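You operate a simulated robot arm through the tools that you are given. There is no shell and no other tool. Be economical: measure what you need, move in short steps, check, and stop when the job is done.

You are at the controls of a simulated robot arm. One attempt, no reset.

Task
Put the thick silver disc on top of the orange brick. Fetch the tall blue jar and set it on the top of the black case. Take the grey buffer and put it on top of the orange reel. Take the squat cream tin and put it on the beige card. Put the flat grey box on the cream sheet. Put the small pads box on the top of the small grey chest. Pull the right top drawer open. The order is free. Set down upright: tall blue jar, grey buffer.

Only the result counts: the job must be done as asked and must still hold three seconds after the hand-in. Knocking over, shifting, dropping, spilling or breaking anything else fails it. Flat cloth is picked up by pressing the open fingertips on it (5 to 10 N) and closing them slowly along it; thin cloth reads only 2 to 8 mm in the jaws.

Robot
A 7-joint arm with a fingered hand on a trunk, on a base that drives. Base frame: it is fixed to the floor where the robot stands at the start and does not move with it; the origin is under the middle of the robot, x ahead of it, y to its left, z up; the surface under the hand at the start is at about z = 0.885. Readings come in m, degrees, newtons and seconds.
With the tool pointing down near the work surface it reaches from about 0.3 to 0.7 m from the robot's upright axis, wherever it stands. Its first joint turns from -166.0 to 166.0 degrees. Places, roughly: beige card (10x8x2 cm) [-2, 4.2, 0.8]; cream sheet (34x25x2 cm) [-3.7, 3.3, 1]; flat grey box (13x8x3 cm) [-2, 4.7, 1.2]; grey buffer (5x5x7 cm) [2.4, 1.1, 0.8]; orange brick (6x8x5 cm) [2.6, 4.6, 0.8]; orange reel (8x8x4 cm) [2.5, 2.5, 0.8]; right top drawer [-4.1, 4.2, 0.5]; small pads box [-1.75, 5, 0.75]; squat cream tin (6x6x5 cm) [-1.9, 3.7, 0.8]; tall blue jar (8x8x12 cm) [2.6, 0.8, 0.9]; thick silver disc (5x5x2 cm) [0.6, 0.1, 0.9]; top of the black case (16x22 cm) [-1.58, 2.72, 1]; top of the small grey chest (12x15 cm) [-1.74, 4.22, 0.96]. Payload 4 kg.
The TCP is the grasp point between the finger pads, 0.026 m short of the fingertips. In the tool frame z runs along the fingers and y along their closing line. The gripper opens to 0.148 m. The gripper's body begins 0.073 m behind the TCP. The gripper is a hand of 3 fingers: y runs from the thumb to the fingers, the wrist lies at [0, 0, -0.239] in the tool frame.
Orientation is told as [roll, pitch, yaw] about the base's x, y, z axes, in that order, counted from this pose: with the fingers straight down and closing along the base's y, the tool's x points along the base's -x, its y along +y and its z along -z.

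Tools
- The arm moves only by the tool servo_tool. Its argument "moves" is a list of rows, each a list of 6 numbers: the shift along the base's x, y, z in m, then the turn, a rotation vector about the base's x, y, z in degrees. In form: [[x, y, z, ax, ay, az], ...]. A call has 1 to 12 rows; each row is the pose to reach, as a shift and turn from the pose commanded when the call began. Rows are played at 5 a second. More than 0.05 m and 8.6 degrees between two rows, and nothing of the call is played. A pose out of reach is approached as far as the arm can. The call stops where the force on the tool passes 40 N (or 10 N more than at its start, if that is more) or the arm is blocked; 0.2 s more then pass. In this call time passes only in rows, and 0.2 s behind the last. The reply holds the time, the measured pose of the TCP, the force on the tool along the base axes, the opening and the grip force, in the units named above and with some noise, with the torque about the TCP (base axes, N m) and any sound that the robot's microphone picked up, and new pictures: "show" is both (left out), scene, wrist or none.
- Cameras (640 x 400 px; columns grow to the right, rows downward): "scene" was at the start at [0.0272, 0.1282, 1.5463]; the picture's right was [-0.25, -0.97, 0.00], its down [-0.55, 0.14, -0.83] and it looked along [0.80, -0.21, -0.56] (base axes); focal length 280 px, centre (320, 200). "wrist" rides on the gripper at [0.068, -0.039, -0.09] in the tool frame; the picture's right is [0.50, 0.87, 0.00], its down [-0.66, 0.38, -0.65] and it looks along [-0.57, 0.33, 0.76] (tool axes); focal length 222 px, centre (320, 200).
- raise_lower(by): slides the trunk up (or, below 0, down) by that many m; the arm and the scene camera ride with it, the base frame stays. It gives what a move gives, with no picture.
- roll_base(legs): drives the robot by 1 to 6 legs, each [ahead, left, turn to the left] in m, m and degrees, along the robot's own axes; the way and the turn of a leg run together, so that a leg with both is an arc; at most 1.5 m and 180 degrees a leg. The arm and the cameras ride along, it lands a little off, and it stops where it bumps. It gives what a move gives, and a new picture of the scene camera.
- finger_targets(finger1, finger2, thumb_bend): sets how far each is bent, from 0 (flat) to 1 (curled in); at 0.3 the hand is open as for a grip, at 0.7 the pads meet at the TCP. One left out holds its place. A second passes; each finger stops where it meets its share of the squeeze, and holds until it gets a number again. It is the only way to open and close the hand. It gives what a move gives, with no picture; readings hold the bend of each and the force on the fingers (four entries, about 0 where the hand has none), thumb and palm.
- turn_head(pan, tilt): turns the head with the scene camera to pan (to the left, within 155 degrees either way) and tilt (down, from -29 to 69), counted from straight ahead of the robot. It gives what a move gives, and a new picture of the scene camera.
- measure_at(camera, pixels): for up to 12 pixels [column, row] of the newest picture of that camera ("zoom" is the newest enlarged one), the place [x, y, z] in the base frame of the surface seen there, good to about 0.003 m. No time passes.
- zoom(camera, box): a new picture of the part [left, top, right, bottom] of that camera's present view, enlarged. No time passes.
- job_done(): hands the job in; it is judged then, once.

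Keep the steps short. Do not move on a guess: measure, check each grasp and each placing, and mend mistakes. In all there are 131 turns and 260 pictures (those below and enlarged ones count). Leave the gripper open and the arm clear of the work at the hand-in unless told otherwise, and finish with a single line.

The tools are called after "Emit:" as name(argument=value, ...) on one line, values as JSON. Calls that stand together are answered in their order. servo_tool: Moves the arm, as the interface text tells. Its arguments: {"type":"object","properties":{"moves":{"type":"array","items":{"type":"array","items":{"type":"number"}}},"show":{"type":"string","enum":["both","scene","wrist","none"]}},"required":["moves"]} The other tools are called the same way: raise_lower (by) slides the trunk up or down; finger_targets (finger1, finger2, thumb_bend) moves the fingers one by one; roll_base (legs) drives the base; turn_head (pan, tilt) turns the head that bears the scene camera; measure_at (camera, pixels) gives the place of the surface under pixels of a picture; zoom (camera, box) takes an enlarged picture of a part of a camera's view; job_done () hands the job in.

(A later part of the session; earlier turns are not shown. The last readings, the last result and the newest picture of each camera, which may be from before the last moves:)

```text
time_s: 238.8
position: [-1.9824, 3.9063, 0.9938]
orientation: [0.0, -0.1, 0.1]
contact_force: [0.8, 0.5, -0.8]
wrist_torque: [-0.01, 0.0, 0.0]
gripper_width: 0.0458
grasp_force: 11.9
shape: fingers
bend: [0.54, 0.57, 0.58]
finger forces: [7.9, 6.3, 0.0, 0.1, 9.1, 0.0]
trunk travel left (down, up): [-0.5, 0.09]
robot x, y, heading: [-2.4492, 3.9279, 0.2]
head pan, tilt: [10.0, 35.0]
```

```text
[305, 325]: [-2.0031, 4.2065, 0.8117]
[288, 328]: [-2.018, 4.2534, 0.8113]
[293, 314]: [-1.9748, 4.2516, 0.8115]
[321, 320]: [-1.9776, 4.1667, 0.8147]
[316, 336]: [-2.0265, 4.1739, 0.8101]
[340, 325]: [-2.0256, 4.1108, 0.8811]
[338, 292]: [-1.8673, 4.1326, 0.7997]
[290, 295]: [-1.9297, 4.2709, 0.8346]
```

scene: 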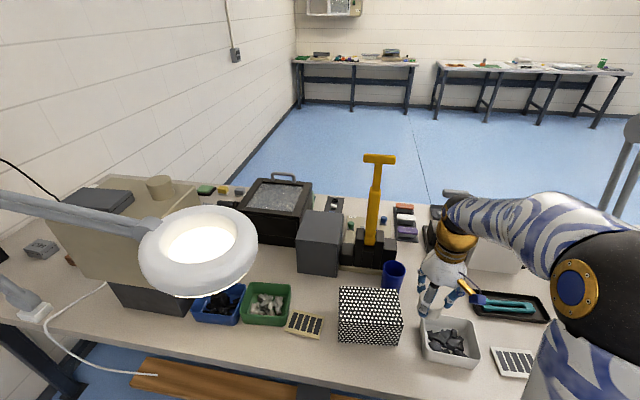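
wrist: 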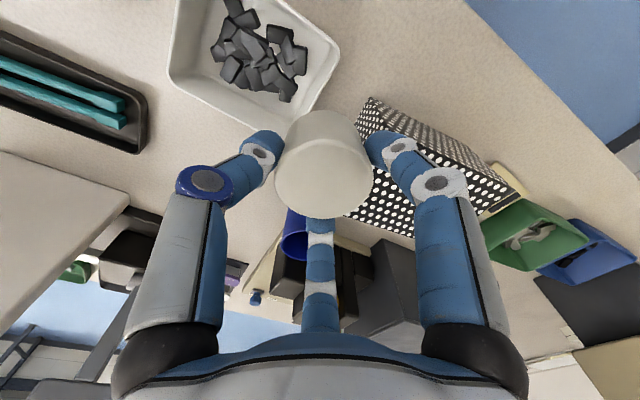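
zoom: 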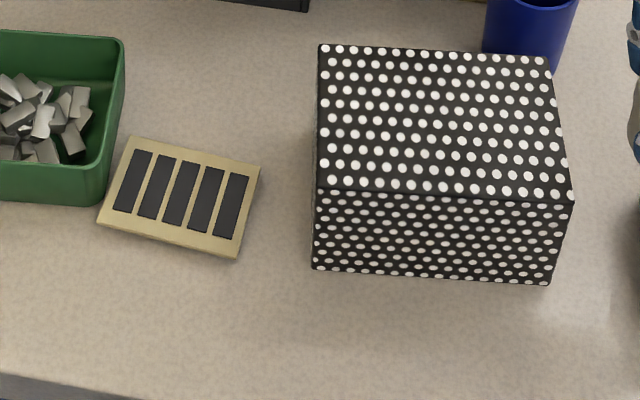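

Card centre (-1.998, 4.207, 0.812). Moving there in steps, watching the lamp ring.

Emit:
servo_tool(moves=[[0, 0.04, -0.015, 0, 0, 0], [0, 0.08, -0.02, 0, 0, 0], [0, 0.12, -0.02, 0, 0, 0], [0, 0.16, -0.02, 0, 0, 0], [0, 0.2, -0.02, 0, 0, 0], [-0.003, 0.24, -0.02, 0, 0, 0], [-0.006, 0.26, -0.03, 0, 0, 0]])

```text
time_s: 240.4
position: [-1.992, 4.1643, 0.9616]
orientation: [0.1, 0.0, 0.1]
contact_force: [0.6, -0.3, 0.0]
wrist_torque: [0.0, -0.03, -0.02]
gripper_width: 0.0454
grasp_force: 11.2
shape: fingers
bend: [0.54, 0.57, 0.58]
finger forces: [7.7, 6.3, 0.0, 0.1, 8.9, 0.1]
trunk travel left (down, up): [-0.5, 0.09]
robot x, y, heading: [-2.453, 3.9275, 0.3]
head pan, tilt: [10.0, 35.0]
```

scene: 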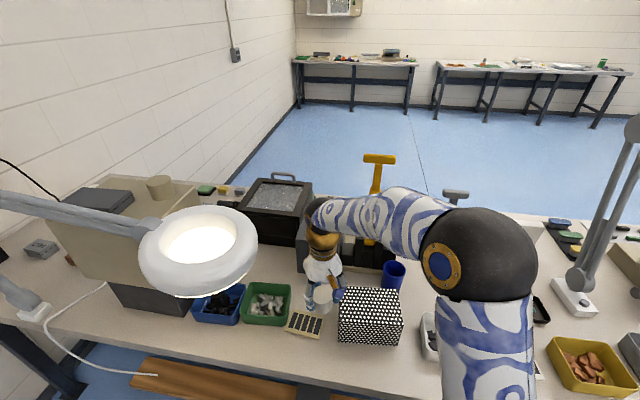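
wrist: 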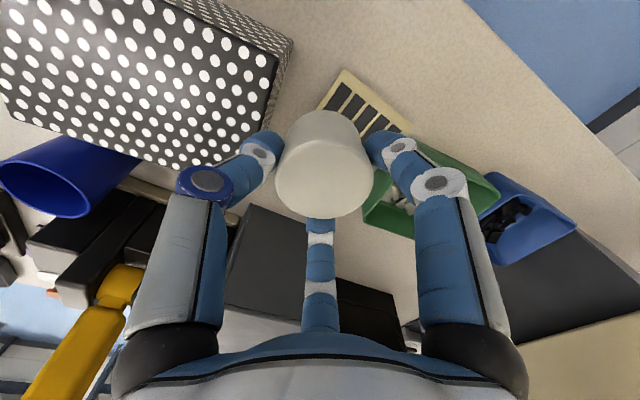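

Emit:
servo_tool(moves=[[-0.003, 0.02, -0.01, 0, 0, 0], [-0.005, 0.043, -0.03, 0, 0, 0], [-0.005, 0.043, -0.06, 0, 0, 0], [-0.005, 0.043, -0.08, 0, 0, 0]])

Emit:
zoom(camera="scene", box=[250, 250, 380, 360])

```text
time_s: 241.4
position: [-1.9934, 4.2077, 0.8815]
orientation: [0.0, 0.0, 0.1]
contact_force: [-0.9, 0.4, -0.5]
wrist_torque: [0.02, 0.01, 0.01]
gripper_width: 0.0455
grasp_force: 11.6
shape: fingers
bend: [0.54, 0.57, 0.58]
finger forces: [7.6, 6.3, 0.0, 0.0, 8.8, 0.0]
trunk travel left (down, up): [-0.5, 0.09]
robot x, y, heading: [-2.4528, 3.9282, 0.4]
head pan, tilt: [10.0, 35.0]
```

scene: 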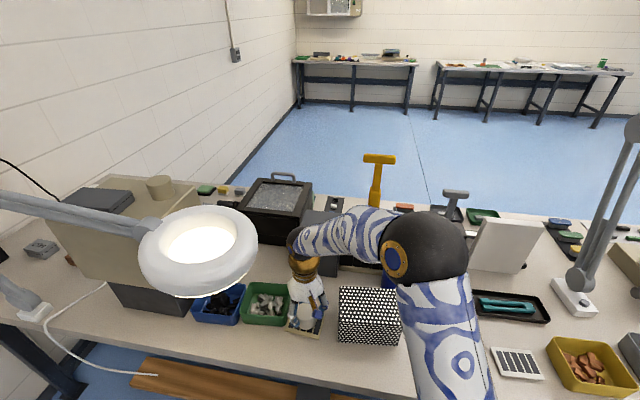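
wrist: 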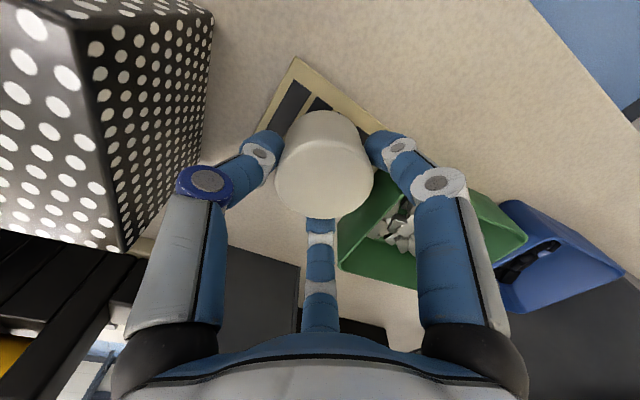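

```text
3.64 times, centred on (315, 305) of scene
```

zoom: 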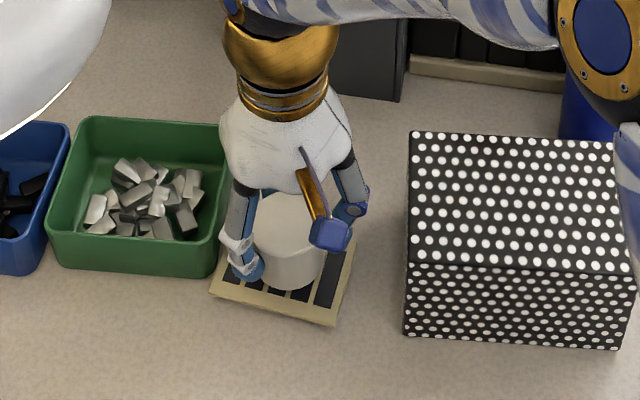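

Emit:
servo_tool(moves=[[-0.005, 0.001, -0.005, 0, 0, 0], [-0.005, 0.001, -0.01, 0, 0, 0], [-0.005, 0.001, -0.013, 0, 0, 0]], show="none")

Emit:
servo_tool(moves=[[0, 0, -0.001, 0, 0, 0], [0, 0, -0.003, 0, 0, 0]], show="none")

```text
time_s: 242.2
position: [-1.9986, 4.2069, 0.8694]
orientation: [0.1, 0.0, 0.2]
contact_force: [0.6, -0.1, -0.8]
wrist_torque: [0.01, -0.02, -0.04]
gripper_width: 0.0454
grasp_force: 11.1
shape: fingers
bend: [0.54, 0.57, 0.58]
finger forces: [7.7, 6.2, 0.0, 0.1, 8.8, 0.1]
trunk travel left (down, up): [-0.5, 0.09]
robot x, y, heading: [-2.4515, 3.9259, 0.2]
head pan, tilt: [10.0, 35.0]
```

```text
time_s: 242.8
position: [-1.9991, 4.208, 0.8677]
orientation: [0.1, 0.1, 0.2]
contact_force: [-0.2, -0.2, -1.5]
wrist_torque: [0.0, -0.01, 0.0]
gripper_width: 0.0454
grasp_force: 11.0
shape: fingers
bend: [0.54, 0.57, 0.58]
finger forces: [7.7, 6.3, 0.0, 0.0, 8.8, 0.0]
trunk travel left (down, up): [-0.5, 0.09]
robot x, y, heading: [-2.4579, 3.9273, 0.4]
head pan, tilt: [10.0, 35.0]
```

Emit:
servo_tool(moves=[[0, 0, -0.001, 0, 0, 0], [0, 0, -0.003, 0, 0, 0]], show="none")

Emit:
servo_tool(moves=[[0, 0, -0.001, 0, 0, 0], [0, 0, -0.002, 0, 0, 0]], show="none")

```text
time_s: 243.4
position: [-1.9996, 4.2077, 0.8637]
orientation: [0.0, 0.0, 0.2]
contact_force: [0.3, -1.7, 6.2]
wrist_torque: [-0.01, 0.02, -0.01]
gripper_width: 0.0449
grasp_force: 10.2
shape: fingers
bend: [0.55, 0.57, 0.58]
finger forces: [6.5, 5.1, 0.0, 0.0, 9.2, 0.0]
trunk travel left (down, up): [-0.5, 0.09]
robot x, y, heading: [-2.4539, 3.9228, 0.0]
head pan, tilt: [10.0, 35.0]
```

```text
time_s: 244.0
position: [-2.0002, 4.2077, 0.8638]
orientation: [0.0, -0.1, 0.2]
contact_force: [1.1, -2.4, 9.2]
wrist_torque: [-0.14, 0.01, 0.02]
gripper_width: 0.0438
grasp_force: 10.7
shape: fingers
bend: [0.55, 0.57, 0.59]
finger forces: [6.5, 5.1, 0.1, 0.0, 9.5, 0.0]
trunk travel left (down, up): [-0.5, 0.09]
robot x, y, heading: [-2.4506, 3.9246, 0.2]
head pan, tilt: [10.0, 35.0]
```

On the card. Easing up, releasing, and rising.

Emit:
servo_tool(moves=[[0, 0, 0.003, 0, 0, 0]], show="none")

Emit:
finger_targets(finger1=0.46, finger2=0.46, thumb_bend=0.46)

Emit:
servo_tool(moves=[[0, 0, 0.03, 0, 0, 0], [0, 0, 0.07, 0, 0, 0], [0, -0.03, 0.1, 0, 0, 0], [0, -0.07, 0.13, 0, 0, 0], [0, -0.11, 0.16, 0, 0, 0], [0, -0.14, 0.2, 0, 0, 0], [-0.03, -0.17, 0.23, 0, 0, 0], [-0.06, -0.2, 0.26, 0, 0, 0]], show="scene")

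Emit:
zoom(camera="scene", box=[250, 250, 380, 360])

```text
time_s: 244.4
position: [-2.0012, 4.2085, 0.8647]
orientation: [0.1, 0.1, 0.2]
contact_force: [0.3, 0.2, -0.7]
wrist_torque: [-0.04, -0.04, -0.01]
gripper_width: 0.0444
grasp_force: 11.8
shape: fingers
bend: [0.55, 0.57, 0.59]
finger forces: [8.0, 5.9, 0.0, 0.0, 9.3, 0.0]
trunk travel left (down, up): [-0.5, 0.09]
robot x, y, heading: [-2.4512, 3.925, 0.3]
head pan, tilt: [10.0, 35.0]
```

```text
time_s: 245.4
position: [-2.0007, 4.2079, 0.8639]
orientation: [0.0, 0.1, 0.3]
contact_force: [-0.3, 1.1, -0.2]
wrist_torque: [0.04, 0.0, -0.01]
gripper_width: 0.075
grasp_force: 0.1
shape: fingers
bend: [0.46, 0.46, 0.46]
finger forces: [0.0, 0.0, 0.0, 0.0, 0.1, 0.1]
trunk travel left (down, up): [-0.5, 0.09]
robot x, y, heading: [-2.4532, 3.9261, 0.4]
head pan, tilt: [10.0, 35.0]
```

```text
refused: row 7 steps farther than a row can; nothing moved
```

```text
3.64 times, centred on (315, 305) of scene
```

zoom: 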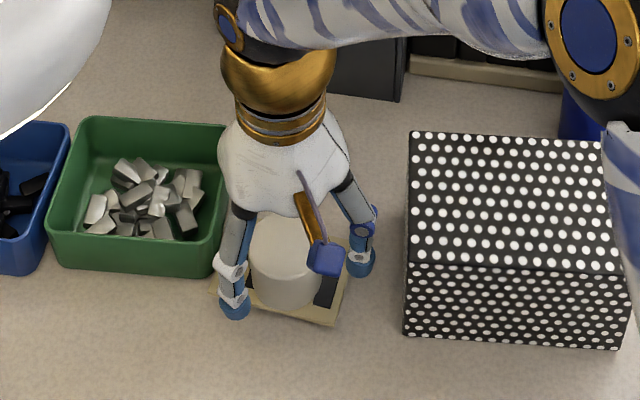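

Emit:
servo_tool(moves=[[0, 0, 0.03, 0, 0, 0], [0, 0, 0.07, 0, 0, 0], [0, -0.03, 0.1, 0, 0, 0], [0, -0.065, 0.13, 0, 0, 0], [0, -0.1, 0.16, 0, 0, 0], [0, -0.13, 0.195, 0, 0, 0], [-0.02, -0.16, 0.225, 0, 0, 0], [-0.04, -0.19, 0.255, 0, 0, 0]], show="scene")

Emit:
zoom(camera="scene", box=[250, 250, 380, 360])

```text
time_s: 247.2
position: [-2.0405, 4.0182, 1.1198]
orientation: [-0.1, 0.0, 0.1]
contact_force: [0.5, -0.6, 0.5]
wrist_torque: [0.03, 0.01, -0.01]
gripper_width: 0.0752
grasp_force: 0.1
shape: fingers
bend: [0.46, 0.46, 0.46]
finger forces: [0.0, 0.0, 0.0, 0.0, 0.0, 0.0]
trunk travel left (down, up): [-0.5, 0.09]
robot x, y, heading: [-2.4499, 3.9264, 0.0]
head pan, tilt: [10.0, 35.0]
```

scene: 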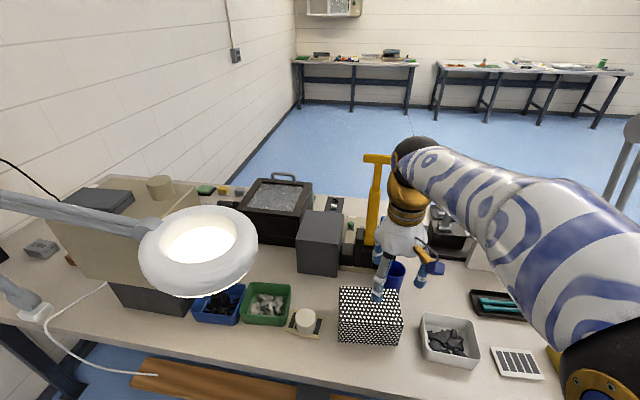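

```text
3.64 times, centred on (315, 305) of scene
```

zoom: 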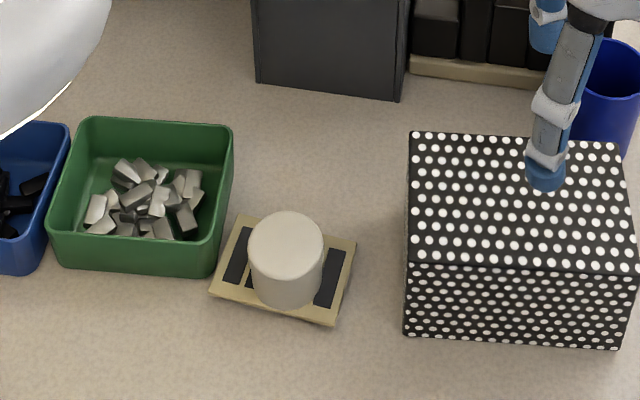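

Tin is on the card. Next the flat grey box on the beige machine: back off 0.45 and slide left to view it.

Emit:
roll_base(legs=[[-0.45, 0, 0], [0, 0.75, 0]])

Emit:
turn_head(pan=12, tilt=25)

```text
time_s: 253.4
position: [-2.4836, 4.7552, 1.1211]
orientation: [0.0, 0.0, 0.3]
contact_force: [0.2, -0.7, 0.0]
wrist_torque: [0.05, 0.03, -0.02]
gripper_width: 0.0748
grasp_force: 0.1
shape: fingers
bend: [0.46, 0.46, 0.46]
finger forces: [0.0, 0.0, 0.0, 0.0, 0.0, 0.1]
trunk travel left (down, up): [-0.5, 0.09]
robot x, y, heading: [-2.9001, 4.6579, 0.2]
head pan, tilt: [10.0, 35.0]
```

scene: 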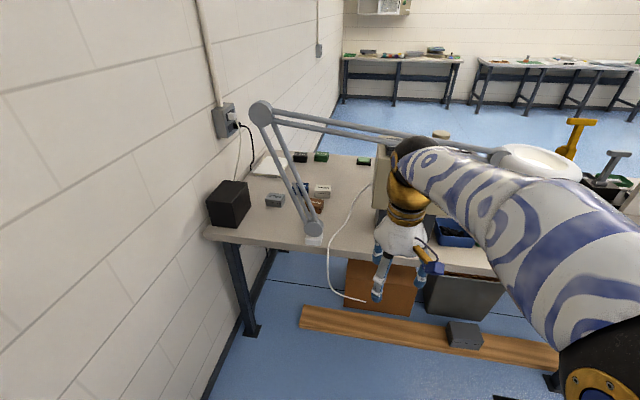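

```text
time_s: 254.2
position: [-2.4839, 4.7557, 1.1197]
orientation: [0.0, 0.1, 0.4]
contact_force: [0.9, 0.6, 0.2]
wrist_torque: [0.01, -0.03, -0.02]
gripper_width: 0.0749
grasp_force: 0.1
shape: fingers
bend: [0.46, 0.46, 0.46]
finger forces: [0.0, 0.1, 0.0, 0.0, 0.0, 0.1]
trunk travel left (down, up): [-0.5, 0.09]
robot x, y, heading: [-2.8991, 4.6604, 0.4]
head pan, tilt: [12.0, 25.0]
```

scene: 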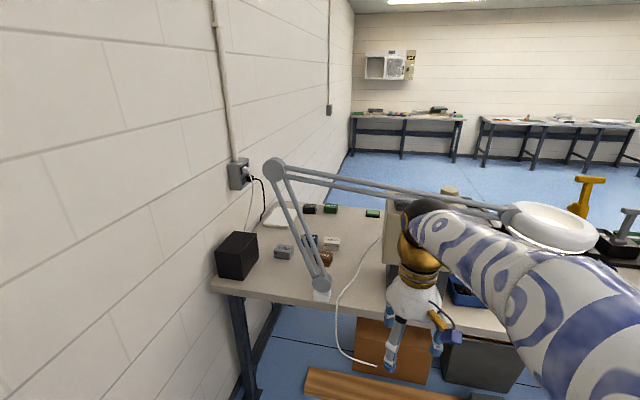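

Emit:
measure_at(camera="scene", pixels=[[275, 168], [340, 181], [400, 190], [450, 200], [510, 210], [325, 280], [300, 230], [312, 240], [332, 243], [326, 258], [284, 250], [450, 190]])

Emit:
roll_base(legs=[[0, -0.4, 0]])

Emit:
turn_head(pan=30, tilt=25)

```text
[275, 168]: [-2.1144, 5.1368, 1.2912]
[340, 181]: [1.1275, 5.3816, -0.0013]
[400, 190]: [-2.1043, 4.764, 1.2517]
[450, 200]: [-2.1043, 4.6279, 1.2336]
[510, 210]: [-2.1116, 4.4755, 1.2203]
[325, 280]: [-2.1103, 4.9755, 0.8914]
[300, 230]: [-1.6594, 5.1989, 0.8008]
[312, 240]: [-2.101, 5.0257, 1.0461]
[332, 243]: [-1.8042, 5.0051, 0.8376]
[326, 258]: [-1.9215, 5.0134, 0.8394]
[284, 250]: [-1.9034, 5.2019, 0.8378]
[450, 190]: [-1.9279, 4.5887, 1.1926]
```

```text
time_s: 256.7
position: [-2.4829, 4.3477, 1.1182]
orientation: [0.0, 0.1, 0.4]
contact_force: [0.3, 0.6, 0.0]
wrist_torque: [0.0, -0.03, -0.01]
gripper_width: 0.075
grasp_force: 0.0
shape: fingers
bend: [0.46, 0.46, 0.46]
finger forces: [0.0, 0.1, 0.0, 0.0, 0.0, 0.0]
trunk travel left (down, up): [-0.5, 0.09]
robot x, y, heading: [-2.8972, 4.2543, 0.3]
head pan, tilt: [12.0, 25.0]
```

scene: 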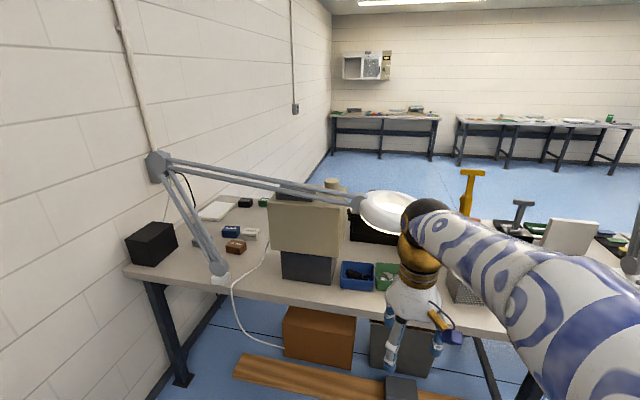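

```text
time_s: 257.5
position: [-2.4817, 4.3467, 1.1196]
orientation: [0.0, -0.1, 0.4]
contact_force: [0.3, 0.8, -0.2]
wrist_torque: [-0.01, 0.0, 0.01]
gripper_width: 0.0749
grasp_force: 0.0
shape: fingers
bend: [0.46, 0.46, 0.46]
finger forces: [0.0, 0.0, 0.0, 0.0, 0.1, 0.0]
trunk travel left (down, up): [-0.5, 0.09]
robot x, y, heading: [-2.8983, 4.2555, 0.6]
head pan, tilt: [30.0, 25.0]
```

scene: 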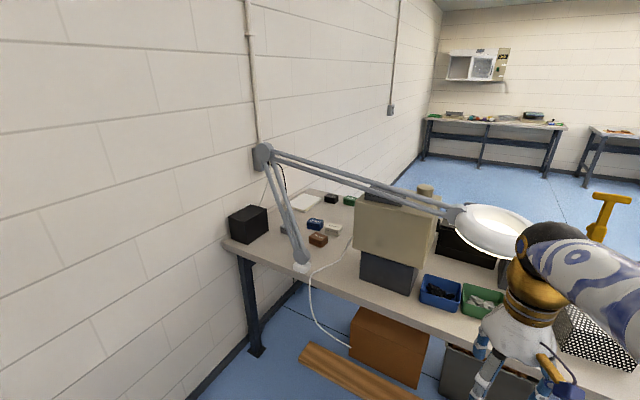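

Emit:
zoom(camera="scene", box=[240, 140, 540, 310])

Emit:
measure_at(camera="scene", pixels=[[385, 191], [370, 192], [398, 200], [358, 205], [425, 186], [360, 230], [388, 260], [318, 222], [334, 228], [318, 238], [435, 210], [420, 250]])

```text
2.13 times, centred on (390, 225) of scene
```

zoom: 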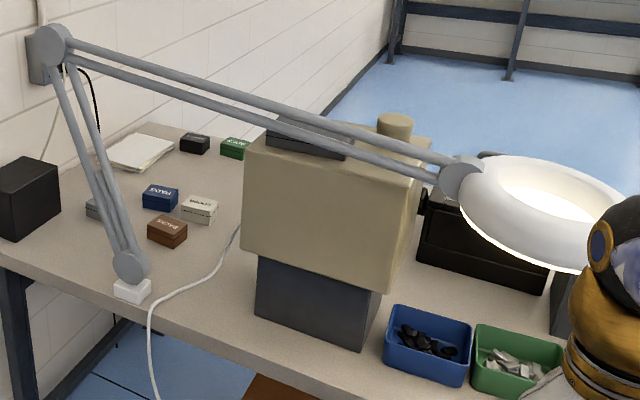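

```text
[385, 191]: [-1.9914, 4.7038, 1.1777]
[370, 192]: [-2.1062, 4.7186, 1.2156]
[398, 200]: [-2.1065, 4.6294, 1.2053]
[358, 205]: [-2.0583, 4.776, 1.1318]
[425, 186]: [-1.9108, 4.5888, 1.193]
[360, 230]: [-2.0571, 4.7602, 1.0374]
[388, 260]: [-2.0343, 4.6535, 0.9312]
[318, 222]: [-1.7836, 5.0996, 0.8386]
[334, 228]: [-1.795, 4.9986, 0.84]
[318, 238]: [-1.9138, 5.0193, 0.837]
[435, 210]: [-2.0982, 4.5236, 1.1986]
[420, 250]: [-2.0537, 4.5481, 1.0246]
```

Zooming on the small boxes' labels and the flat grey box.

Emit:
zoom(camera="scene", box=[275, 205, 355, 255])

Emit:
zoom(camera="scene", box=[340, 170, 450, 240])

```text
8.00 times, centred on (315, 230) of scene
```

zoom: 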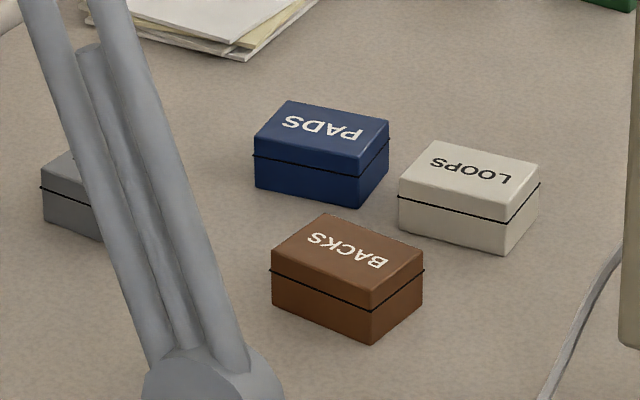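

```text
5.71 times, centred on (395, 205) of scene
```

zoom: 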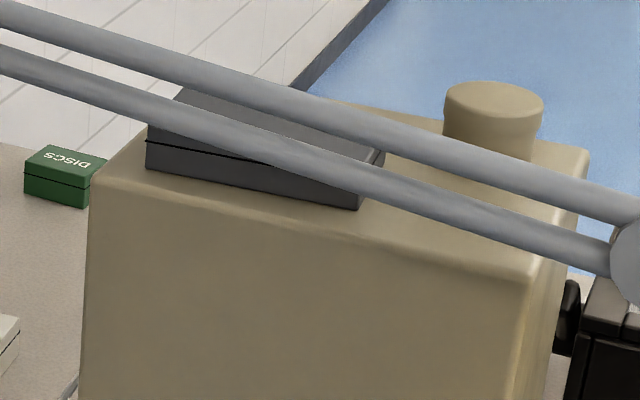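

Emit:
measure_at(camera="zoom", pixels=[[160, 155], [340, 195], [365, 180], [378, 158], [190, 98], [300, 128], [220, 105], [170, 120], [375, 190], [420, 200], [130, 160], [490, 100]])

Emit:
raise_lower(by=0.08)

```text
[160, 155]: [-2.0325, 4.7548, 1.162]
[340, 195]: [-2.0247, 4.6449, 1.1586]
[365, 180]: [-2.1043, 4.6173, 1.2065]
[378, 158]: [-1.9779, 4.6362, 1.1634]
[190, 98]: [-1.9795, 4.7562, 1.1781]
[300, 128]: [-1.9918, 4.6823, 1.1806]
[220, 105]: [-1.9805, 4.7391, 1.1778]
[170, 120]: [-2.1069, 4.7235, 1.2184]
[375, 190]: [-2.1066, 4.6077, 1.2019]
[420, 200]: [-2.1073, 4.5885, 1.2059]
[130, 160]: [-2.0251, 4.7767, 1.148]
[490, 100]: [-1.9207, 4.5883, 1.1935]
```

```text
time_s: 258.7
position: [-2.4811, 4.3463, 1.1998]
orientation: [0.0, 0.1, 0.4]
contact_force: [-0.1, -0.1, 0.2]
wrist_torque: [0.01, 0.01, -0.01]
gripper_width: 0.0748
grasp_force: 0.1
shape: fingers
bend: [0.46, 0.46, 0.46]
finger forces: [0.0, 0.0, 0.1, 0.0, 0.0, 0.0]
trunk travel left (down, up): [-0.58, 0.01]
robot x, y, heading: [-2.8956, 4.2525, 0.0]
head pan, tilt: [30.0, 25.0]
```

The box: front face x≈-2.03, back ≈-1.95, y 4.63–4.765, top 1.18; lamp rods at x≈-2.105, z 1.2–1.29. I'll go in from above the lamp arm with the hand turned −90° (thumb on the lamp side). First raise and rotate the hand here.

Emit:
servo_tool(moves=[[-0.01, 0, 0.04, 0, 0, 0], [-0.02, 0, 0.08, 0, 0, 0], [-0.03, 0, 0.12, 0, 0, 0], [-0.03, 0, 0.16, 0, 0, 0], [-0.03, 0, 0.2, 0, 0, 0]], show="none")

Emit:
servo_tool(moves=[[0, 0, 0, 0, 0, -8.2], [0, 0, 0, 0, 0, -16.4], [0, 0, 0, 0, 0, -24.6], [0, 0, 0, 0, 0, -32.8], [0, 0, 0, 0, 0, -41], [0, 0, 0, 0, 0, -49.2], [0, 0, 0, 0, 0, -57.4], [0, 0, 0, 0, 0, -65.6], [0, 0, 0, 0, 0, -73.8], [0, 0, 0, 0, 0, -82], [0, 0, 0, 0, 0, -90.4]], show="scene")

Emit:
finger_targets(finger1=0.36, finger2=0.36, thumb_bend=0.25)

```text
time_s: 259.9
position: [-2.5098, 4.3478, 1.4008]
orientation: [0.1, 0.0, 0.4]
contact_force: [-0.3, -0.1, 0.6]
wrist_torque: [0.03, 0.03, -0.01]
gripper_width: 0.0751
grasp_force: 0.0
shape: fingers
bend: [0.46, 0.46, 0.46]
finger forces: [0.0, 0.0, 0.0, 0.1, 0.1, 0.0]
trunk travel left (down, up): [-0.58, 0.01]
robot x, y, heading: [-2.8983, 4.2551, 0.2]
head pan, tilt: [30.0, 25.0]
```

```text
time_s: 262.3
position: [-2.5111, 4.3473, 1.4002]
orientation: [0.0, 0.0, -90.2]
contact_force: [-0.5, 0.2, -0.4]
wrist_torque: [-0.03, 0.01, 0.0]
gripper_width: 0.0751
grasp_force: 0.0
shape: fingers
bend: [0.46, 0.46, 0.46]
finger forces: [0.0, 0.0, 0.0, 0.0, 0.1, 0.0]
trunk travel left (down, up): [-0.58, 0.01]
robot x, y, heading: [-2.896, 4.2527, 0.3]
head pan, tilt: [30.0, 25.0]
```

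scene: 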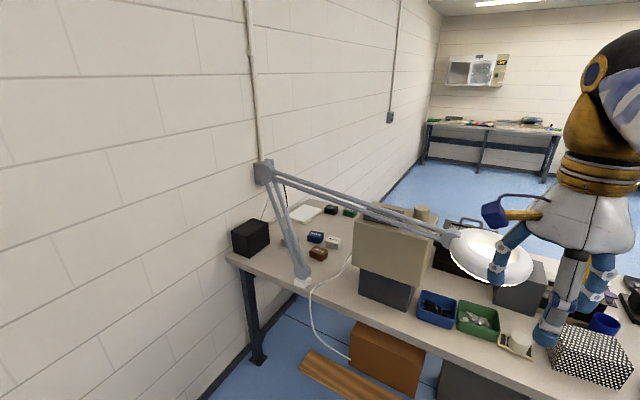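

```text
time_s: 263.3
position: [-2.5119, 4.3461, 1.4004]
orientation: [0.0, 0.0, -90.0]
contact_force: [-0.1, 0.0, 0.2]
wrist_torque: [0.01, 0.02, -0.02]
gripper_width: 0.1225
grasp_force: 0.1
shape: fingers
bend: [0.36, 0.36, 0.25]
finger forces: [0.1, 0.1, 0.0, 0.0, 0.0, 0.0]
trunk travel left (down, up): [-0.58, 0.01]
robot x, y, heading: [-2.898, 4.2538, 0.4]
head pan, tilt: [30.0, 25.0]
```

Hand turned, tips at ~1.37, above the lamp. Driving to about (-2.47, 4.6).

Emit:
roll_base(legs=[[0, 0.35, -0.3], [0.42, 0, 0]])

```text
time_s: 267.7
position: [-2.0944, 4.7021, 1.3996]
orientation: [0.0, 0.0, -89.9]
contact_force: [0.0, 0.1, -0.6]
wrist_torque: [0.01, 0.03, -0.05]
gripper_width: 0.1225
grasp_force: 0.0
shape: fingers
bend: [0.36, 0.36, 0.25]
finger forces: [0.1, 0.1, 0.0, 0.0, 0.0, 0.0]
trunk travel left (down, up): [-0.58, 0.01]
robot x, y, heading: [-2.4794, 4.6058, 0.1]
head pan, tilt: [30.0, 25.0]
```

scene: 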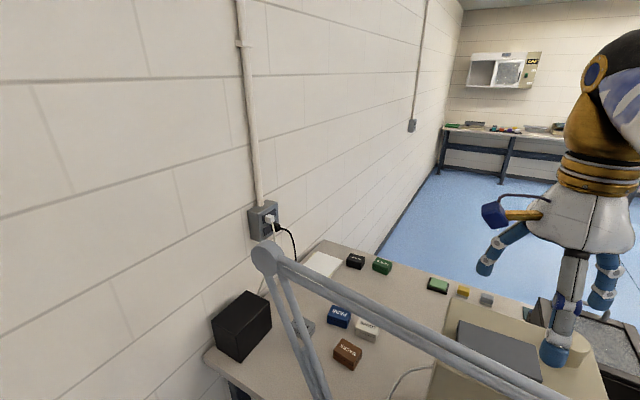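

Measuring the box top from here, then moving over it.

Emit:
measure_at(camera="scene", pixels=[[463, 322], [455, 345], [540, 352], [540, 380], [500, 350], [575, 345], [370, 320], [480, 360]])

Emit:
servo_tool(moves=[[0.03, 0.002, 0, 0, 0, 0], [0.06, 0.004, 0, 0, 0, 0], [0.09, 0.006, 0, 0, 0, 0], [0.124, 0.008, 0, 0, 0, 0], [0.124, 0.008, -0.04, 0, 0, 0]])

```text
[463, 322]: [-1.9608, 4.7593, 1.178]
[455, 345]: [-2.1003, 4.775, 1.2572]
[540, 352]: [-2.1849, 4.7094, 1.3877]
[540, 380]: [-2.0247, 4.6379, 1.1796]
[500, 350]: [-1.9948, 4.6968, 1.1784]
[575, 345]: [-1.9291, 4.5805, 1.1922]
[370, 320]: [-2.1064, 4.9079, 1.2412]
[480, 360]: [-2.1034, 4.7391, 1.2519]
```

```text
time_s: 268.9
position: [-1.9691, 4.7085, 1.3618]
orientation: [0.1, 0.1, -90.0]
contact_force: [-0.4, -0.9, -0.5]
wrist_torque: [-0.01, 0.02, -0.03]
gripper_width: 0.1227
grasp_force: 0.0
shape: fingers
bend: [0.36, 0.36, 0.25]
finger forces: [0.1, 0.0, 0.1, 0.0, 0.0, 0.0]
out of reach, approached as far as the arm can: row 2, 3, 4
trunk travel left (down, up): [-0.58, 0.01]
robot x, y, heading: [-2.4799, 4.6071, 0.7]
head pan, tilt: [30.0, 25.0]
```

scene: 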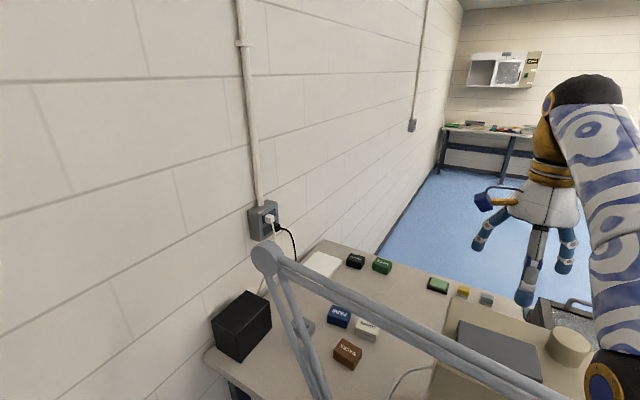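
wrist: 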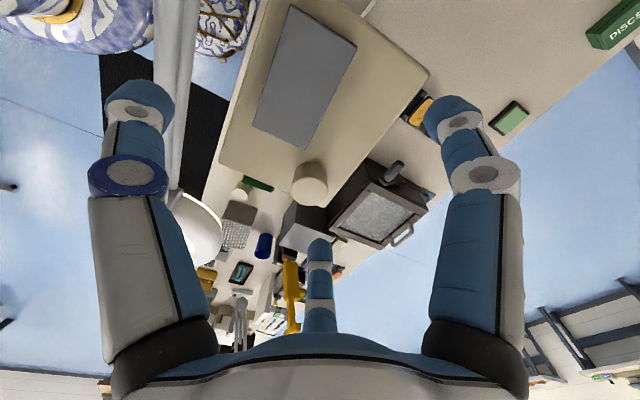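

Setting the thumb a little in (0.3) for lamp clearance, then descending in steps with a check.

Emit:
finger_targets(thumb_bend=0.3)

Emit:
servo_tool(moves=[[0, 0, -0.04, 0, 0, 0], [0, 0, -0.08, 0, 0, 0], [0, 0, -0.11, 0, 0, 0]])

Emit:
turn_head(pan=15, tilt=35)

```text
time_s: 269.9
position: [-1.9694, 4.7095, 1.3624]
orientation: [0.1, 0.0, -90.0]
contact_force: [0.1, 0.5, -0.6]
wrist_torque: [0.0, 0.01, 0.02]
gripper_width: 0.1176
grasp_force: 0.1
shape: fingers
bend: [0.36, 0.36, 0.3]
finger forces: [0.1, 0.1, 0.0, 0.0, 0.1, 0.0]
trunk travel left (down, up): [-0.58, 0.01]
robot x, y, heading: [-2.4753, 4.6098, 0.4]
head pan, tilt: [30.0, 25.0]
```

```text
time_s: 270.7
position: [-1.9692, 4.7072, 1.2498]
orientation: [0.1, 0.0, -90.0]
contact_force: [0.3, 0.3, 0.9]
wrist_torque: [-0.06, -0.01, -0.01]
gripper_width: 0.1177
grasp_force: 0.1
shape: fingers
bend: [0.36, 0.36, 0.3]
finger forces: [0.1, 0.1, 0.0, 0.0, 0.0, 0.1]
trunk travel left (down, up): [-0.58, 0.01]
robot x, y, heading: [-2.4791, 4.6116, 0.2]
head pan, tilt: [30.0, 25.0]
```

scene: 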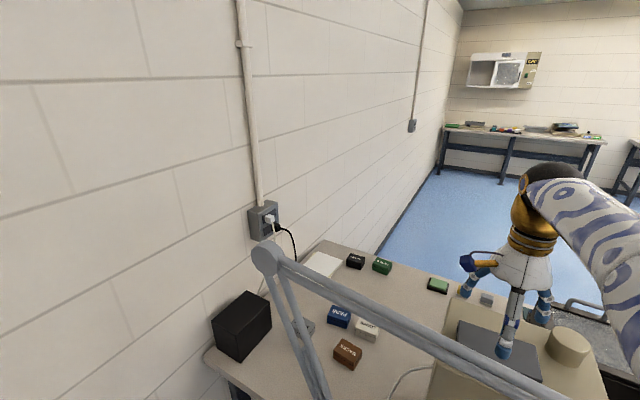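
wrist: 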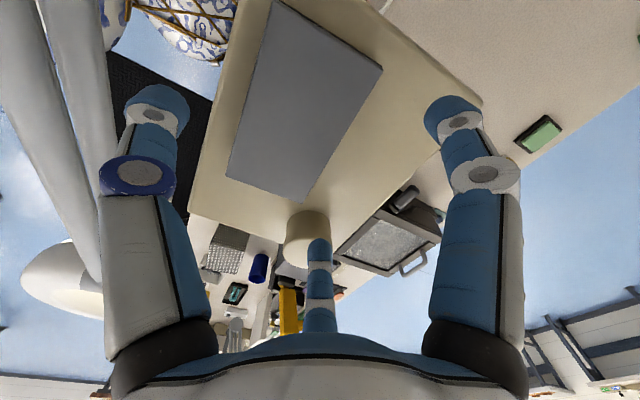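

```text
time_s: 271.5
position: [-1.9691, 4.7071, 1.2503]
orientation: [0.0, 0.1, -90.0]
contact_force: [0.6, 0.5, 0.5]
wrist_torque: [0.01, -0.06, 0.0]
gripper_width: 0.1173
grasp_force: 0.0
shape: fingers
bend: [0.36, 0.36, 0.3]
finger forces: [0.1, 0.1, 0.1, 0.0, 0.0, 0.0]
trunk travel left (down, up): [-0.58, 0.01]
robot x, y, heading: [-2.4778, 4.6087, 0.3]
head pan, tilt: [15.0, 35.0]
```

scene: 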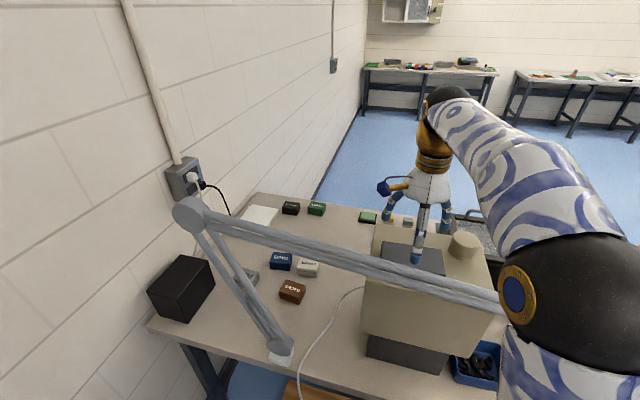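

Emit:
servo_tool(moves=[[0, 0.002, -0.025, 0, 0, 0], [0, 0.002, -0.05, 0, 0, 0], [0, 0.002, -0.067, 0, 0, 0]])

Emit:
zoom(camera="scene", box=[340, 160, 520, 310])

```text
time_s: 272.3
position: [-1.9698, 4.7093, 1.1842]
orientation: [0.0, 0.0, -90.0]
contact_force: [-1.0, -0.4, 0.2]
wrist_torque: [-0.02, -0.02, -0.02]
gripper_width: 0.1171
grasp_force: 0.1
shape: fingers
bend: [0.36, 0.36, 0.3]
finger forces: [0.0, 0.0, 0.0, 0.1, 0.1, 0.1]
trunk travel left (down, up): [-0.58, 0.01]
robot x, y, heading: [-2.4781, 4.6073, 0.4]
head pan, tilt: [15.0, 35.0]
```

scene: 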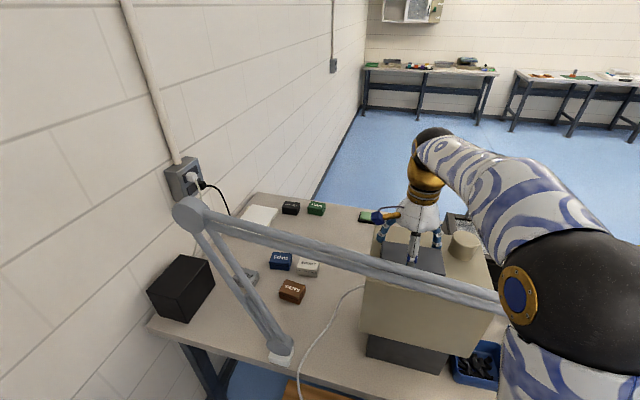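
wrist: 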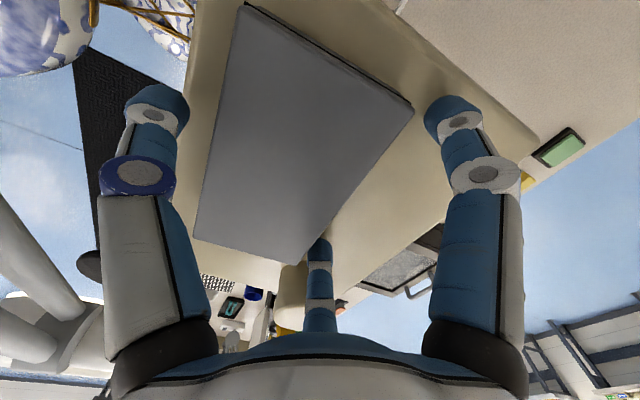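

```text
2.67 times, centred on (430, 235) of scene
```

zoom: 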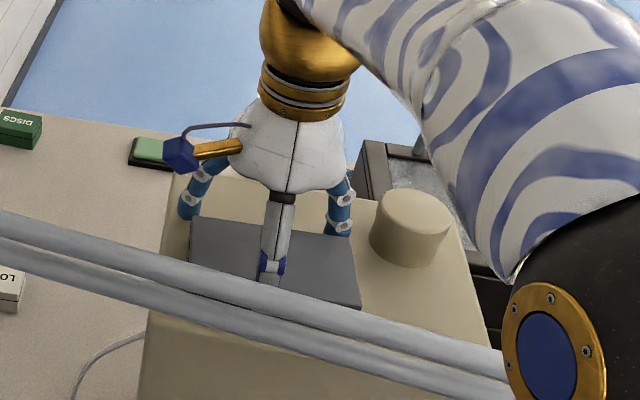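

Everything is clear and unloaded. Small +x shift, then closing gently.

Emit:
servo_tool(moves=[[0.003, 0, -0.003, 0, 0, 0]], show="none")

Emit:
finger_targets(finger1=0.42, finger2=0.42, thumb_bend=0.36)

Emit:
zoom(camera="wrist", box=[80, 0, 520, 290])

```text
time_s: 272.7
position: [-1.9678, 4.711, 1.1808]
orientation: [0.0, -0.1, -90.1]
contact_force: [-0.1, 0.3, 1.0]
wrist_torque: [-0.02, 0.01, 0.0]
gripper_width: 0.1174
grasp_force: 0.1
shape: fingers
bend: [0.36, 0.36, 0.3]
finger forces: [0.0, 0.0, 0.1, 0.1, 0.0, 0.0]
trunk travel left (down, up): [-0.58, 0.01]
robot x, y, heading: [-2.4757, 4.6077, 0.3]
head pan, tilt: [15.0, 35.0]
```

```text
time_s: 273.7
position: [-1.9671, 4.7097, 1.1812]
orientation: [0.2, 0.0, -90.0]
contact_force: [1.8, -0.2, 9.5]
wrist_torque: [-0.01, -0.36, 0.0]
gripper_width: 0.1016
grasp_force: 5.0
shape: fingers
bend: [0.4, 0.4, 0.36]
finger forces: [4.7, 4.6, 0.0, 0.1, 0.0, 0.0]
trunk travel left (down, up): [-0.58, 0.01]
robot x, y, heading: [-2.4788, 4.6066, 0.4]
head pan, tilt: [15.0, 35.0]
```

```text
1.38 times, centred on (300, 145) of wrist
```

zoom: 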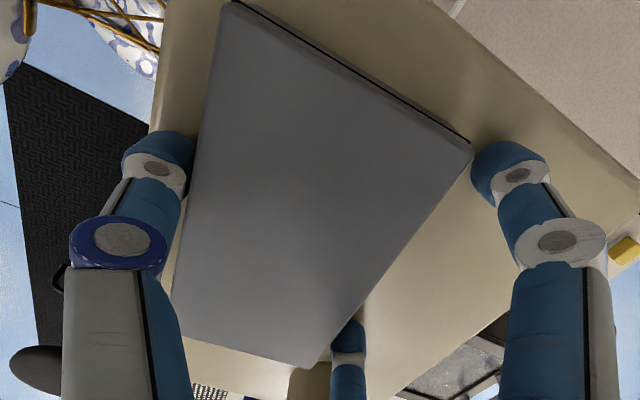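

Fingertips press on the machine top (9.5 N up). Rising 5 mm and closing again.

Emit:
finger_targets(finger1=0.37, finger2=0.37)

Emit:
servo_tool(moves=[[0, -0.003, 0.006, 0, 0, 0]], show="none")

Emit:
finger_targets(finger1=0.43, finger2=0.43, thumb_bend=0.4)

Emit:
zoom(camera="wrist", box=[80, 0, 520, 290])

```text
time_s: 274.7
position: [-1.9682, 4.7099, 1.1813]
orientation: [0.0, 0.0, -90.1]
contact_force: [-0.3, -0.2, 0.7]
wrist_torque: [-0.02, -0.03, -0.01]
gripper_width: 0.1063
grasp_force: 0.1
shape: fingers
bend: [0.37, 0.37, 0.36]
finger forces: [0.0, 0.1, 0.0, 0.1, 0.2, 0.0]
trunk travel left (down, up): [-0.58, 0.01]
robot x, y, heading: [-2.4719, 4.6057, 0.5]
head pan, tilt: [15.0, 35.0]
```

```text
time_s: 275.1
position: [-1.9688, 4.7079, 1.1874]
orientation: [-0.1, 0.1, -90.0]
contact_force: [-0.1, -0.7, 0.4]
wrist_torque: [0.0, -0.03, 0.01]
gripper_width: 0.1064
grasp_force: 0.3
shape: fingers
bend: [0.37, 0.37, 0.36]
finger forces: [0.0, 0.0, 0.0, 0.0, 0.0, 0.0]
trunk travel left (down, up): [-0.58, 0.01]
robot x, y, heading: [-2.4776, 4.6086, 0.5]
head pan, tilt: [15.0, 35.0]
```

```text
time_s: 276.1
position: [-1.97, 4.7084, 1.1865]
orientation: [0.0, 0.0, -90.0]
contact_force: [0.3, 0.0, -0.5]
wrist_torque: [0.02, -0.01, -0.02]
gripper_width: 0.0909
grasp_force: 0.3
shape: fingers
bend: [0.43, 0.43, 0.4]
finger forces: [0.0, 0.1, 0.1, 0.0, 0.2, 0.0]
trunk travel left (down, up): [-0.58, 0.01]
robot x, y, heading: [-2.4766, 4.6038, 0.5]
head pan, tilt: [15.0, 35.0]
```

```text
1.38 times, centred on (300, 145) of wrist
```

zoom: 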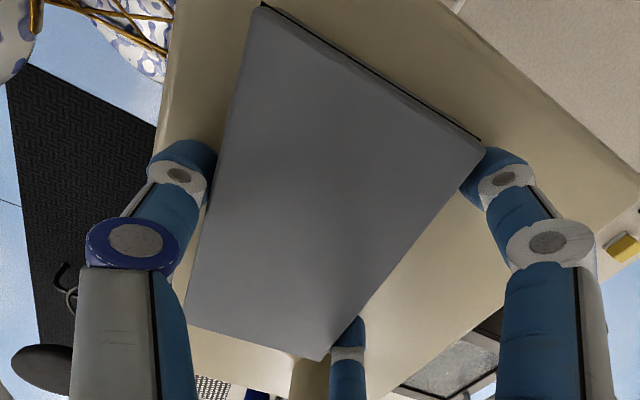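

Emit:
finger_targets(finger1=0.5, finger2=0.5, thumb_bend=0.46)

Emit:
finger_targets(finger1=0.56, finger2=0.56, thumb_bend=0.53)

Emit:
zoom(camera="wrist", box=[80, 0, 520, 290])

```text
time_s: 277.1
position: [-1.9685, 4.7088, 1.1861]
orientation: [0.0, 0.1, -90.0]
contact_force: [-0.4, -0.4, 1.5]
wrist_torque: [-0.02, 0.08, -0.02]
gripper_width: 0.0815
grasp_force: 4.9
shape: fingers
bend: [0.47, 0.45, 0.43]
finger forces: [2.1, 3.1, 0.1, 0.0, 5.1, 0.1]
trunk travel left (down, up): [-0.58, 0.01]
robot x, y, heading: [-2.4804, 4.6101, 0.4]
head pan, tilt: [15.0, 35.0]
```

```text
time_s: 278.1
position: [-1.9677, 4.7084, 1.1874]
orientation: [0.0, 0.0, -89.9]
contact_force: [-0.3, 1.1, 3.4]
wrist_torque: [-0.01, 0.12, -0.01]
gripper_width: 0.0793
grasp_force: 12.5
shape: fingers
bend: [0.48, 0.47, 0.45]
finger forces: [6.0, 6.5, 0.0, 0.0, 13.6, 0.0]
trunk travel left (down, up): [-0.58, 0.01]
robot x, y, heading: [-2.4792, 4.6125, 0.6]
head pan, tilt: [15.0, 35.0]
```

```text
1.38 times, centred on (300, 145) of wrist
```

zoom: 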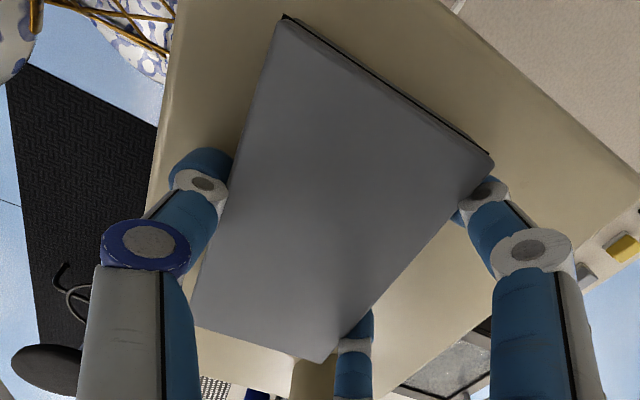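

Balanced grip (13.6 vs 6+6.5 N). Tighten a little and lift straight up above the lamp.

Emit:
finger_targets(finger1=0.62, finger2=0.62, thumb_bend=0.58)

Emit:
servo_tool(moves=[[0, 0, 0.02, 0, 0, 0], [0, 0, 0.05, 0, 0, 0], [0, 0, 0.09, 0, 0, 0], [0, 0, 0.13, 0, 0, 0], [0, 0, 0.16, 0, 0, 0], [-0.01, 0, 0.185, 0, 0, 0]])

```text
time_s: 279.1
position: [-1.9689, 4.7076, 1.1873]
orientation: [-0.1, 0.0, -90.0]
contact_force: [-2.1, 0.1, 4.4]
wrist_torque: [-0.01, 0.16, -0.02]
gripper_width: 0.0786
grasp_force: 18.0
shape: fingers
bend: [0.48, 0.47, 0.47]
finger forces: [8.3, 8.5, 0.1, 0.0, 18.7, 0.0]
trunk travel left (down, up): [-0.58, 0.01]
robot x, y, heading: [-2.4792, 4.6054, 0.3]
head pan, tilt: [15.0, 35.0]
```

```text
time_s: 280.5
position: [-1.9787, 4.7072, 1.369]
orientation: [0.3, 0.0, -90.0]
contact_force: [0.5, 0.8, -1.1]
wrist_torque: [0.01, -0.02, 0.0]
gripper_width: 0.0788
grasp_force: 18.1
shape: fingers
bend: [0.48, 0.47, 0.47]
finger forces: [8.7, 9.0, 0.0, 0.1, 17.9, 0.0]
trunk travel left (down, up): [-0.58, 0.01]
robot x, y, heading: [-2.4816, 4.6075, 0.4]
head pan, tilt: [15.0, 35.0]
```

scene: 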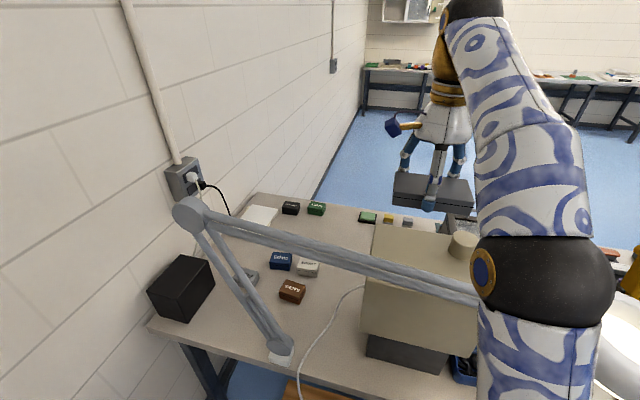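
wrist: 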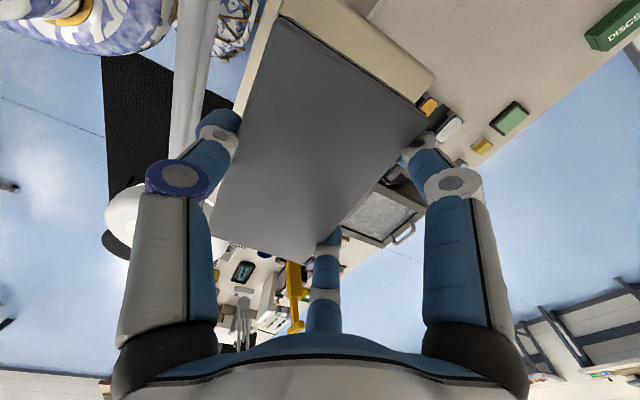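

Held. Rise a bit while retracting, then back out.

Emit:
servo_tool(moves=[[-0.03, 0, 0.015, 0, 0, 0], [-0.06, 0, 0.03, 0, 0, 0], [-0.09, 0, 0.04, 0, 0, 0], [-0.12, 0, 0.04, 0, 0, 0], [-0.14, 0, 0.04, 0, 0, 0]], show="none")

Emit:
roll_base(legs=[[-0.55, 0, 0]])

```text
time_s: 281.7
position: [-2.1192, 4.7081, 1.411]
orientation: [0.0, 0.0, -90.0]
contact_force: [0.6, 0.9, -0.3]
wrist_torque: [0.0, -0.04, 0.03]
gripper_width: 0.0786
grasp_force: 17.4
shape: fingers
bend: [0.48, 0.47, 0.47]
finger forces: [8.6, 8.9, 0.1, 0.1, 17.9, 0.0]
out of reach, approached as far as the arm can: row 2, 3
trunk travel left (down, up): [-0.58, 0.01]
robot x, y, heading: [-2.4796, 4.608, 0.7]
head pan, tilt: [15.0, 35.0]
```

```text
time_s: 285.0
position: [-2.6855, 4.7028, 1.4115]
orientation: [-0.1, 0.1, -91.2]
contact_force: [-0.9, 0.7, -0.6]
wrist_torque: [0.02, 0.0, 0.0]
gripper_width: 0.0785
grasp_force: 17.7
shape: fingers
bend: [0.48, 0.47, 0.47]
finger forces: [8.7, 8.8, 0.0, 0.0, 17.9, 0.0]
trunk travel left (down, up): [-0.58, 0.01]
robot x, y, heading: [-3.0484, 4.6081, -0.8]
head pan, tilt: [15.0, 35.0]
```

scene: 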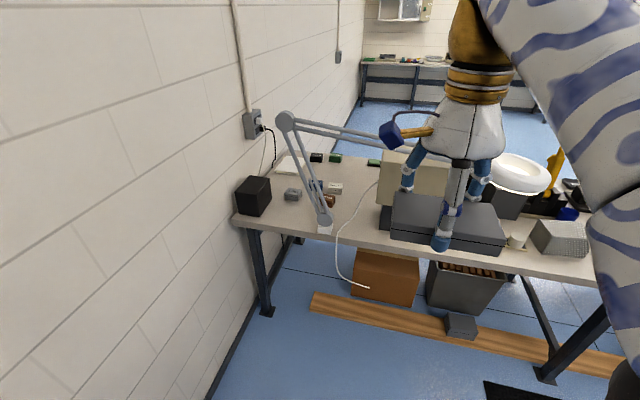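

Emit:
roll_base(legs=[[0.03, -0.6, 0.8], [0, 0, -90], [0, 0, -90]])

Emit:
turn_head(pan=25, tilt=35)

```text
time_s: 296.0
position: [-3.3807, 3.8858, 1.4114]
orientation: [0.0, 0.0, 90.9]
contact_force: [0.2, -0.9, -0.9]
wrist_torque: [0.0, 0.01, 0.03]
gripper_width: 0.078
grasp_force: 16.9
shape: fingers
bend: [0.49, 0.47, 0.47]
finger forces: [8.4, 8.7, 0.1, 0.0, 16.9, 0.1]
trunk travel left (down, up): [-0.58, 0.01]
robot x, y, heading: [-3.0232, 3.991, -178.6]
head pan, tilt: [15.0, 35.0]
```

scene: 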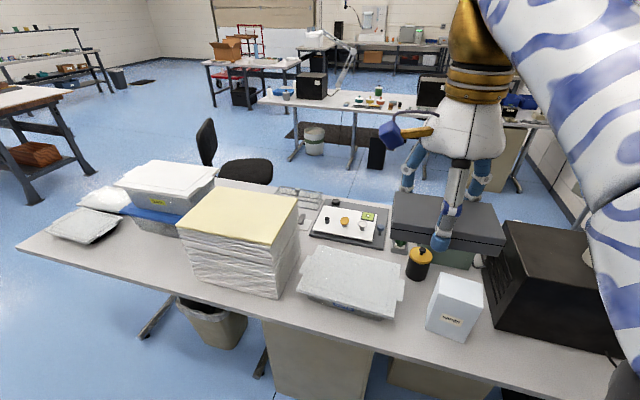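

```text
time_s: 296.7
position: [-3.3811, 3.8864, 1.4106]
orientation: [-0.1, 0.0, 90.8]
contact_force: [-0.4, 0.7, -0.8]
wrist_torque: [0.0, -0.03, 0.04]
gripper_width: 0.0779
grasp_force: 16.9
shape: fingers
bend: [0.49, 0.47, 0.47]
finger forces: [8.3, 8.7, 0.0, 0.1, 17.0, 0.0]
trunk travel left (down, up): [-0.58, 0.01]
robot x, y, heading: [-3.02, 3.9888, -178.9]
head pan, tilt: [25.0, 35.0]
```

scene: 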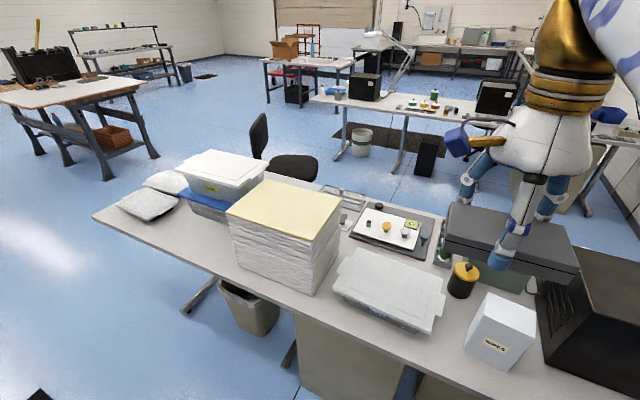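

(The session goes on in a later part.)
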